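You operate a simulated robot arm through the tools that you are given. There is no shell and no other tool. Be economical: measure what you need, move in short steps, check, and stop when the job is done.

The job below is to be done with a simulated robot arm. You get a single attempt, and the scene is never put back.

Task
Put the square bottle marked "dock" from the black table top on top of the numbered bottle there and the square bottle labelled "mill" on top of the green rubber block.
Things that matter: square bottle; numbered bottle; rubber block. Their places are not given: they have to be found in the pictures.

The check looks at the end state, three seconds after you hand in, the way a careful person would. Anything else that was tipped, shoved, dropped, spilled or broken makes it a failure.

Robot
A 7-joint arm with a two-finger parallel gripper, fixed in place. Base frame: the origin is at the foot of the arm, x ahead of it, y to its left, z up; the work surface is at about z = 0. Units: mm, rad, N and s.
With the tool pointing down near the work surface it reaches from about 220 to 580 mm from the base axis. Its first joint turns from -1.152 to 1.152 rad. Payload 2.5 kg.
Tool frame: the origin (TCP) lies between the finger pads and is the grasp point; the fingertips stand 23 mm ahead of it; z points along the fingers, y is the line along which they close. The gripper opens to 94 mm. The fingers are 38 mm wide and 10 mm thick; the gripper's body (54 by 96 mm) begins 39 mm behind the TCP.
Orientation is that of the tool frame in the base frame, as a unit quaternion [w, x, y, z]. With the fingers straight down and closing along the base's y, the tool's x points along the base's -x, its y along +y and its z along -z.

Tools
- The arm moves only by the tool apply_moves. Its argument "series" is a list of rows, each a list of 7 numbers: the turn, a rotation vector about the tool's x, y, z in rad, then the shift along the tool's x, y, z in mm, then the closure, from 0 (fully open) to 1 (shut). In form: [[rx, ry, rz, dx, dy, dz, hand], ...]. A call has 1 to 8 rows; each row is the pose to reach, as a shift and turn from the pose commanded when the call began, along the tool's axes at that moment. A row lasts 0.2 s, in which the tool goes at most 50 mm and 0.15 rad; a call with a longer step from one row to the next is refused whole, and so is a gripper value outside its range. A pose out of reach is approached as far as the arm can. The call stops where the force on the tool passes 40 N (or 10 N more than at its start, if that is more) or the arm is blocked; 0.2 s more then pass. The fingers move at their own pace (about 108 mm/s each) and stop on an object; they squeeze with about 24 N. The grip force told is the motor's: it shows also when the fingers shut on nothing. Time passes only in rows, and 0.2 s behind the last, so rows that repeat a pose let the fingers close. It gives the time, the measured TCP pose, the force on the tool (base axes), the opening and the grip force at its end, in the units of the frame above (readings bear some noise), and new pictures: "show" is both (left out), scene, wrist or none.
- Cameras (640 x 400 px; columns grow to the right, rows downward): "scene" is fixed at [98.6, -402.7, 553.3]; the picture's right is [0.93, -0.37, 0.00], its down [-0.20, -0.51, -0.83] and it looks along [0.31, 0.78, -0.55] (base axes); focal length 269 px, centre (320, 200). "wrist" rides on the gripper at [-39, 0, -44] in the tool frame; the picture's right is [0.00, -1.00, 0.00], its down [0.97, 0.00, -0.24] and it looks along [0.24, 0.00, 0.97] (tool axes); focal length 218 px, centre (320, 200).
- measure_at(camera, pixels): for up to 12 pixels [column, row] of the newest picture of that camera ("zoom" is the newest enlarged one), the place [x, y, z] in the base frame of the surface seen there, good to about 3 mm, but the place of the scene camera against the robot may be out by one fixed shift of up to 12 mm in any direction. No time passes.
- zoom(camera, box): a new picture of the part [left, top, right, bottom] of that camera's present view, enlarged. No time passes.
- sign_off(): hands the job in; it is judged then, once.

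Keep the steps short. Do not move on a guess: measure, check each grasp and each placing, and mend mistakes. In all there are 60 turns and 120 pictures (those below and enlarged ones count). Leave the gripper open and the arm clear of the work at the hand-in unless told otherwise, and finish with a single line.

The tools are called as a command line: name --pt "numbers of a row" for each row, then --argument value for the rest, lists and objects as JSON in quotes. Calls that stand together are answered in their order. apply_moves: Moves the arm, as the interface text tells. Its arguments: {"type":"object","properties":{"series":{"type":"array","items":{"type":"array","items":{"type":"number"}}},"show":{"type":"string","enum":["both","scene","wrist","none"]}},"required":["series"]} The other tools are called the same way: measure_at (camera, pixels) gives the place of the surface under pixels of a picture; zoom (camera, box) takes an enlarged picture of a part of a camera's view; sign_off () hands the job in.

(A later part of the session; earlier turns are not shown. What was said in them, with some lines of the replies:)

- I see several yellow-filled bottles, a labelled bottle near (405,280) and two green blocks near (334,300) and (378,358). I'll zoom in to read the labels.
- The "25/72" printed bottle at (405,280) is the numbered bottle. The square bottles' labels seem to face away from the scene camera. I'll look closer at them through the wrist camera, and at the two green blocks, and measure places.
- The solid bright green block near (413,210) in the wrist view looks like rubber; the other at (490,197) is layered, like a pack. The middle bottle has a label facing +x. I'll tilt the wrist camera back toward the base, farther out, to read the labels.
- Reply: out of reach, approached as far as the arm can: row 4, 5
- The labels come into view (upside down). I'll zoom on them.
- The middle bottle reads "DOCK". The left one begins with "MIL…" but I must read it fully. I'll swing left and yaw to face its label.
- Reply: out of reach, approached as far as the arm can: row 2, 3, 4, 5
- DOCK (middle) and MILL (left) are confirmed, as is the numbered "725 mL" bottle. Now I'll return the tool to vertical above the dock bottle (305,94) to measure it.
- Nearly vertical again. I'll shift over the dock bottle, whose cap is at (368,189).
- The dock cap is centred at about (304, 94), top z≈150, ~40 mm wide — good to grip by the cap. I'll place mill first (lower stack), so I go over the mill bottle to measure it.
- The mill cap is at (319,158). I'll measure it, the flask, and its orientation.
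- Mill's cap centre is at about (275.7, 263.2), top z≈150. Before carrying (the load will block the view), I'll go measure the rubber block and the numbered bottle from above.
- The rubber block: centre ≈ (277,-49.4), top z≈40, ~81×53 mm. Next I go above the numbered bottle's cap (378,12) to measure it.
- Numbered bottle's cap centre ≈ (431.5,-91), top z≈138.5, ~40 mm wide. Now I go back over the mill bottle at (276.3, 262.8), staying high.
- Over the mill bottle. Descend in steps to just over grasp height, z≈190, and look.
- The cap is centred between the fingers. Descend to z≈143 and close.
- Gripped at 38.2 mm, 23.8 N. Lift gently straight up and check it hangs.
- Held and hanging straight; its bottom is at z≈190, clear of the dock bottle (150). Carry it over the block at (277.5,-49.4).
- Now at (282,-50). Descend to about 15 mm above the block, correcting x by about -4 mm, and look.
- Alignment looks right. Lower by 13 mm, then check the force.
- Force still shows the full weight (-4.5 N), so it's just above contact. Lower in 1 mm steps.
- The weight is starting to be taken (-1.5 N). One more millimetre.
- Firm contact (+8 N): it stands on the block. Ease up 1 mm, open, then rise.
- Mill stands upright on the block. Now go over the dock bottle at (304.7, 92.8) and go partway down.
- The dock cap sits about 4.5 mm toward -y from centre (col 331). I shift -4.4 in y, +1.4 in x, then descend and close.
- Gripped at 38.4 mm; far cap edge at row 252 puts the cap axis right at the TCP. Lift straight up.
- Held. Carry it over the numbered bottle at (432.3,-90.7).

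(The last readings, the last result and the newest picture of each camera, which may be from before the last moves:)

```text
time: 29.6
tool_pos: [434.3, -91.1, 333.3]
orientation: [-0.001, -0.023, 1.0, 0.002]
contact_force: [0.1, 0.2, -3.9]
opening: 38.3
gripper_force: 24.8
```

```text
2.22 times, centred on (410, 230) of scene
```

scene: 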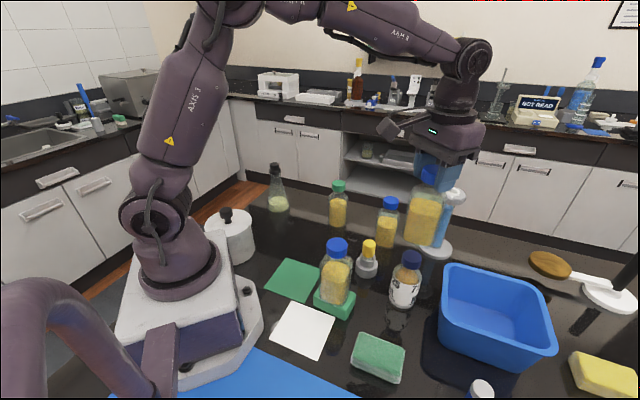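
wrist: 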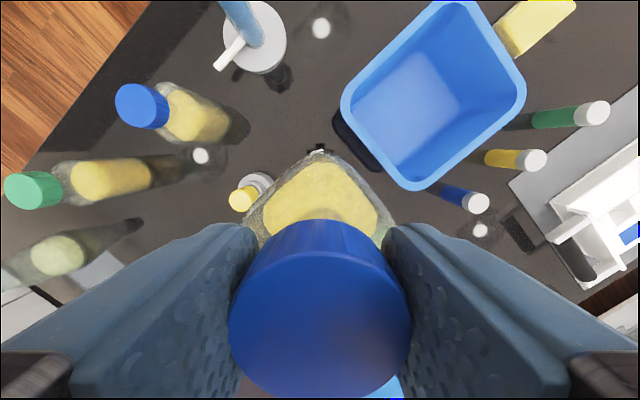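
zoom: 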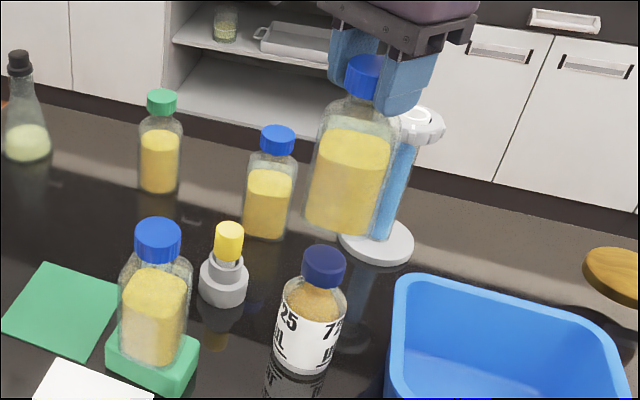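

x reads 434.3; correct -1.8 and lower to about 10 mm above the cap, then check alignment.

apply_moves --pt "0 0 0 1.8 0.4 12 1" --pt "0 0 0 1.8 0.4 26 1" --pt "0 0 0 1.8 0.4 38 1" --pt "0 0 0 1.8 0.4 38 1" --show "scene"

zoom --camera "scene" --box '[360, 170, 460, 310]'

measure_at --camera "scene" --pixels '[[412, 260], [412, 266], [417, 235], [404, 262], [419, 262]]'

```text
time: 30.6
tool_pos: [429.3, -91.0, 294.9]
orientation: [0.001, -0.023, 1.0, 0.001]
contact_force: [-0.7, 0.4, -3.6]
opening: 38.1
gripper_force: 23.7
```

scene: 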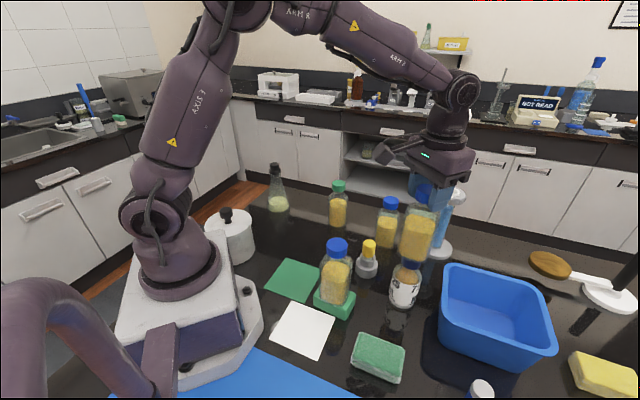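

```text
2.86 times, centred on (410, 240) of scene
```

zoom: 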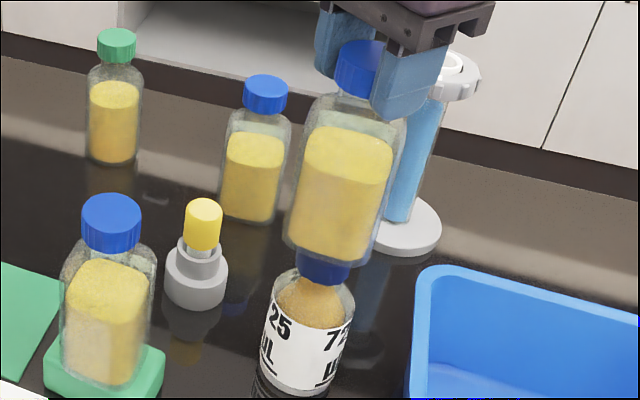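

```text
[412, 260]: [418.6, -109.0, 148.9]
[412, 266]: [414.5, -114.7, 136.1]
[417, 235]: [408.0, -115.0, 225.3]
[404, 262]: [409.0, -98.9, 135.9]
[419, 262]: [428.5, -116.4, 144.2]
```

The TCP reads x=429.3, target 432.3. Shift +2.8 in x while lowering 5 mm and re-read.

apply_moves --pt "0 0 0 -2.8 0 0 1" --pt "0 0 0 -2.8 0 3 1" --pt "0 0 0 -2.8 0 5 1" --pt "0 0 0 -2.8 0 5 1" --show "scene"

zoom --camera "scene" --box '[380, 180, 440, 310]'

```text
time: 31.6
tool_pos: [434.0, -91.2, 290.2]
orientation: [0.0, -0.024, 1.0, 0.0]
contact_force: [0.6, 0.6, -3.8]
opening: 38.5
gripper_force: 24.1
```

scene: 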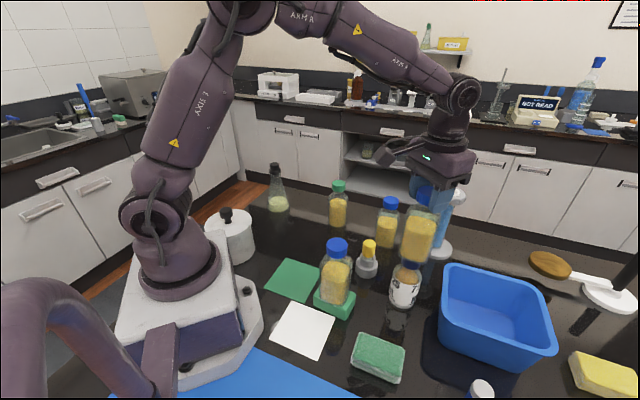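

```text
3.08 times, centred on (410, 245) of scene
```

zoom: 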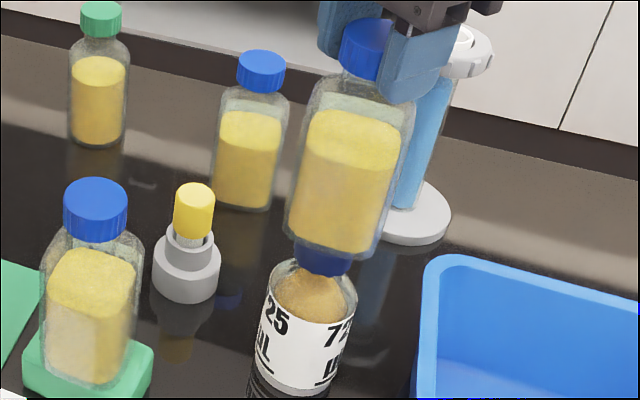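

x now reads 434.0; the picture suggests ~1 mm too far +x. Correct -1.3 and lower 4 mm.

apply_moves --pt "0 0 0 1.3 0.2 2 1" --pt "0 0 0 1.3 0.2 4 1" --pt "0 0 0 1.3 0.2 4 1" --show "none"

```text
time: 32.4
tool_pos: [433.7, -91.5, 286.1]
orientation: [0.0, -0.024, 1.0, 0.001]
contact_force: [-0.2, 0.2, -4.0]
opening: 38.6
gripper_force: 24.3
```

Reading x=433.7 (noise ~1 mm). Lower 1.5 mm more with a further -0.8 mm in x, watching the force.

apply_moves --pt "0 0 0 0.8 0.3 0.7 1" --pt "0 0 0 0.8 0.3 1.5 1" --pt "0 0 0 0.8 0.3 1.5 1" --show "none"

```text
time: 33.2
tool_pos: [431.4, -90.4, 284.4]
orientation: [0.0, -0.024, 1.0, 0.001]
contact_force: [0.0, 1.2, -4.1]
opening: 38.0
gripper_force: 24.3
```

Position (431.4,-90.4), still hanging. Lower 1 mm.

apply_moves --pt "0 0 0 0 0 0.5 1" --pt "0 0 0 0 0 1 1" --pt "0 0 0 0 0 1 1" --show "none"

```text
time: 34.0
tool_pos: [430.8, -90.6, 284.4]
orientation: [0.0, -0.024, 1.0, 0.001]
contact_force: [0.3, 0.4, -0.6]
opening: 38.4
gripper_force: 23.7
```

The load is nearly all taken (-0.6 N). Lower 0.5 mm more and look.

apply_moves --pt "0 0 0 0 0 0.4 1" --pt "0 0 0 0 0 0.4 1" --show "both"

zoom --camera "scene" --box '[380, 180, 440, 310]'

```text
time: 34.6
tool_pos: [431.6, -91.0, 284.0]
orientation: [0.0, -0.023, 1.0, 0.0]
contact_force: [-0.7, -0.2, 1.3]
opening: 38.5
gripper_force: 24.2
```

scene: 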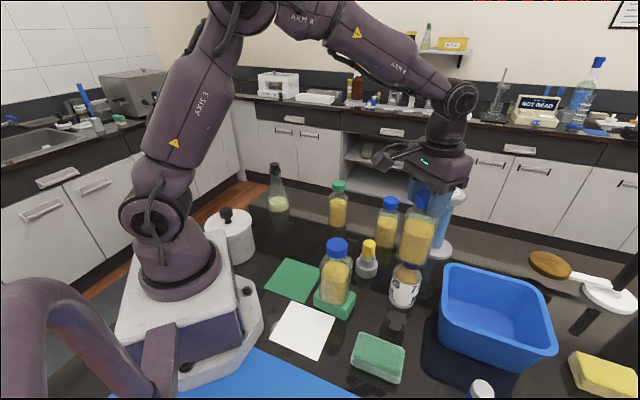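
wrist: 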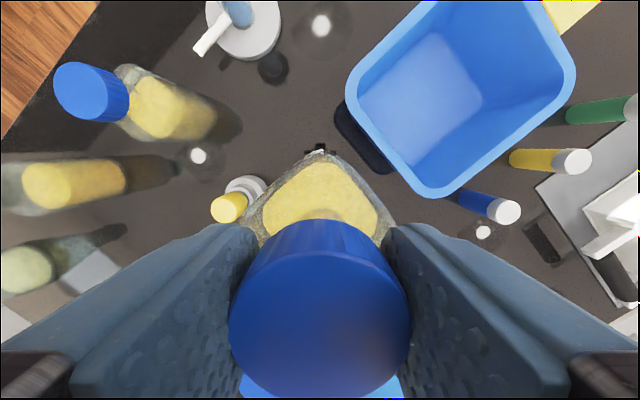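

```text
3.08 times, centred on (410, 245) of scene
```

zoom: 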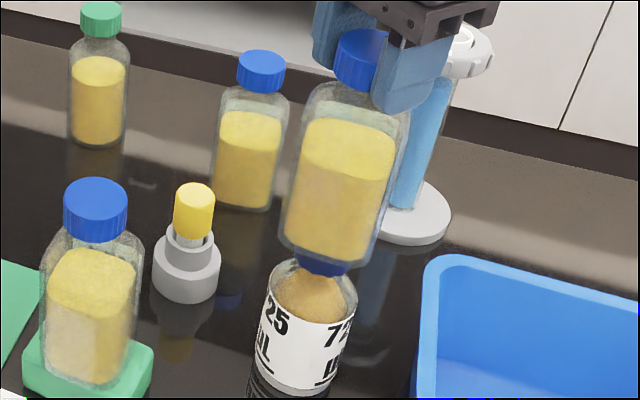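

It rests on the cap (+1.3 N), laterally aligned (columns ~326 vs 324). I'll open only slightly (to ~43 mm) so the fingers would still catch any tilt, then look.

apply_moves --pt "0 0 0 0 0 0 0.58" --pt "0 0 0 0 0 0 0.54" --pt "0 0 0 0 0 0 0.54" --pt "0 0 0 0 0 0 0.54" --pt "0 0 0 0 0 0 0.54" --show "both"

zoom --camera "scene" --box '[380, 180, 440, 310]'

```text
time: 35.8
tool_pos: [433.0, -90.2, 283.7]
orientation: [0.0, -0.023, 1.0, 0.001]
contact_force: [-0.1, 0.6, -0.7]
opening: 43.5
gripper_force: 0.1
```

scene: 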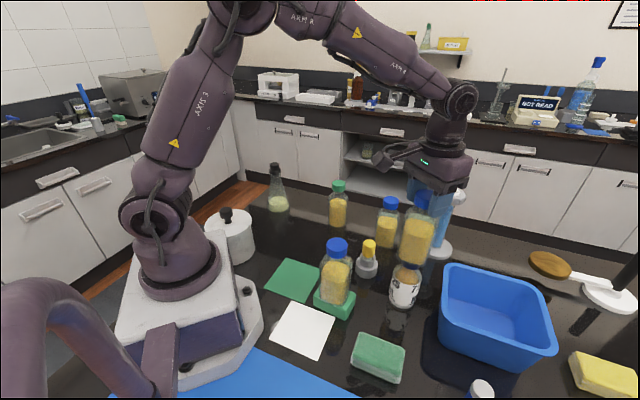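
wrist: 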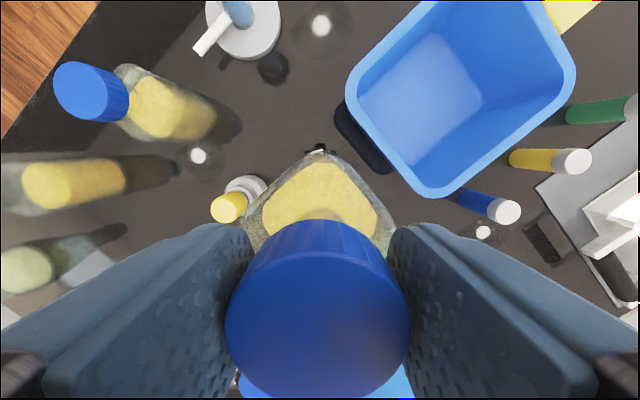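

```text
3.08 times, centred on (410, 245) of scene
```

zoom: 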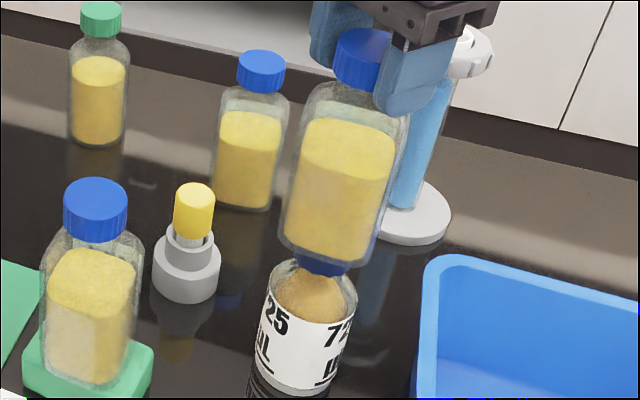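

It stays put with no tilt. Open a bit further slowly and check again.

apply_moves --pt "0 0 0 0 0 0 0.5" --pt "0 0 0 0 0 0 0.47" --pt "0 0 0 0 0 0 0.44" --pt "0 0 0 0 0 0 0.44" --pt "0 0 0 0 0 0 0.44" --show "wrist"

```text
time: 37.0
tool_pos: [430.8, -90.9, 283.3]
orientation: [0.0, -0.024, 1.0, 0.001]
contact_force: [0.6, 0.6, -0.2]
opening: 52.7
gripper_force: 0.1
```

wrist: 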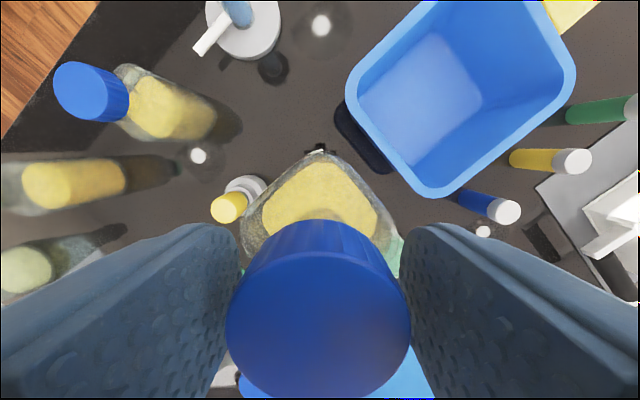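

The bottle stands free and hasn't moved. Open fully and rise straight up.

apply_moves --pt "0 0 0 0 0 0 0.2" --pt "0 0 0 0 0 0 0" --pt "0 0 0 0 0 0 0" --pt "0 0 0 0 0 -15 0" --pt "0 0 0 0 0 -35 0" --pt "0 0 0 0 0 -60 0" --pt "0 0 0 0 0 -85 0" --show "both"

zoom --camera "scene" --box '[290, 150, 470, 330]'

```text
time: 38.6
tool_pos: [432.8, -90.3, 368.7]
orientation: [0.0, -0.023, 1.0, 0.001]
contact_force: [-0.6, -0.5, -0.5]
opening: 93.8
gripper_force: 0.2
```

scene: 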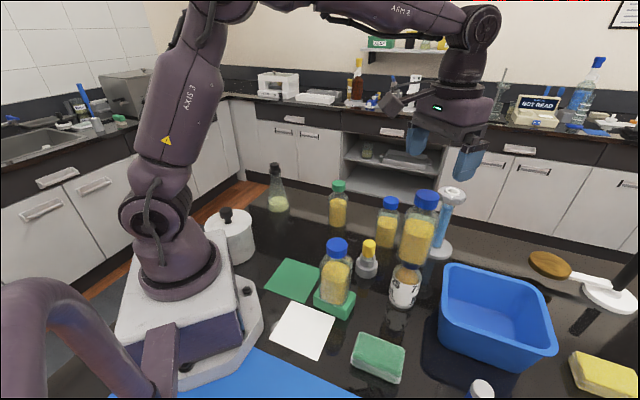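
wrist: 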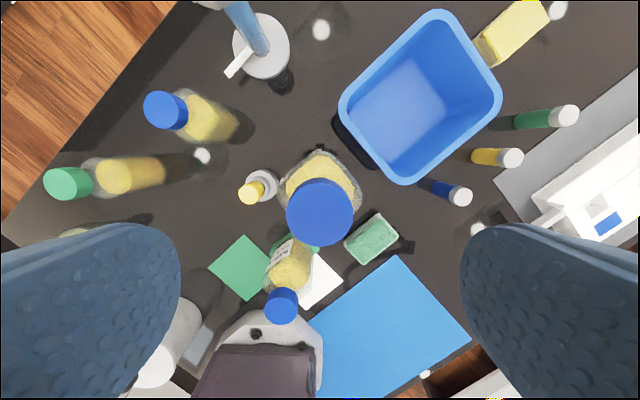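

```text
2.22 times, centred on (380, 240) of scene
```

zoom: 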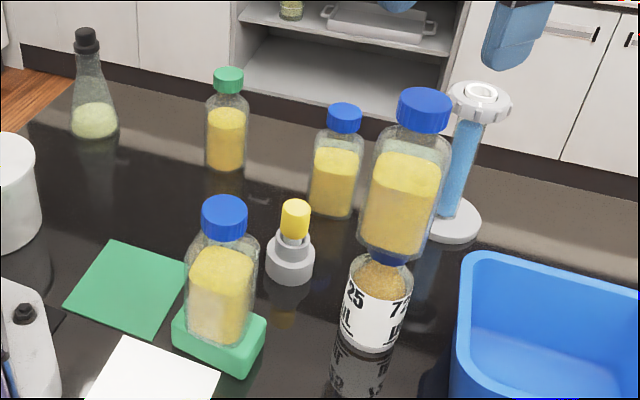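

Both stacks stand. Tips are above the tower; I'll rise a bit and move the arm clear to the left, then do a last check.

apply_moves --pt "0 0 0 0 0 -20 0" --pt "0 0 0 20 40 -20 0" --pt "0 0 0 40 80 -20 0" --pt "0 0 0 55 125 -20 0" --pt "0 0 0 70 170 -20 0" --pt "0 0 0 70 210 -20 0" --pt "0 0 0 70 210 -20 0" --show "scene"

zoom --camera "scene" --box '[290, 150, 470, 330]'

```text
time: 40.2
tool_pos: [352.0, 116.1, 391.4]
orientation: [0.0, -0.023, 1.0, 0.0]
contact_force: [-0.6, 0.0, 1.1]
opening: 94.1
gripper_force: 0.1
```

scene: 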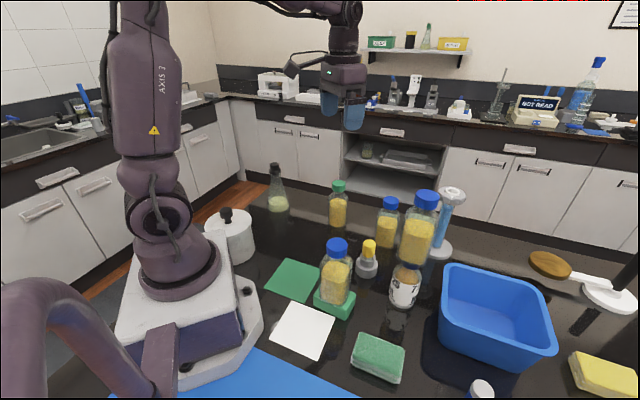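

```text
2.22 times, centred on (380, 240) of scene
```

zoom: 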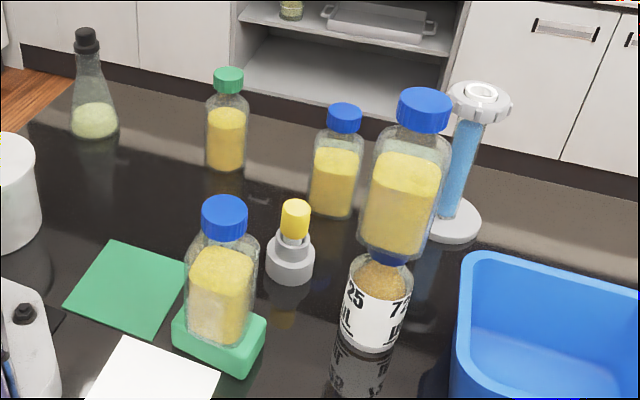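

Both stacks are steady, nothing else has moved, the gripper is open and the arm is clear. Handing in.

sign_off

```text
The job is handed in.
```

The "dock" bottle is standing on the numbered bottle and the "mill" bottle is on the green rubber block; nothing else moved, and the job is handed in.
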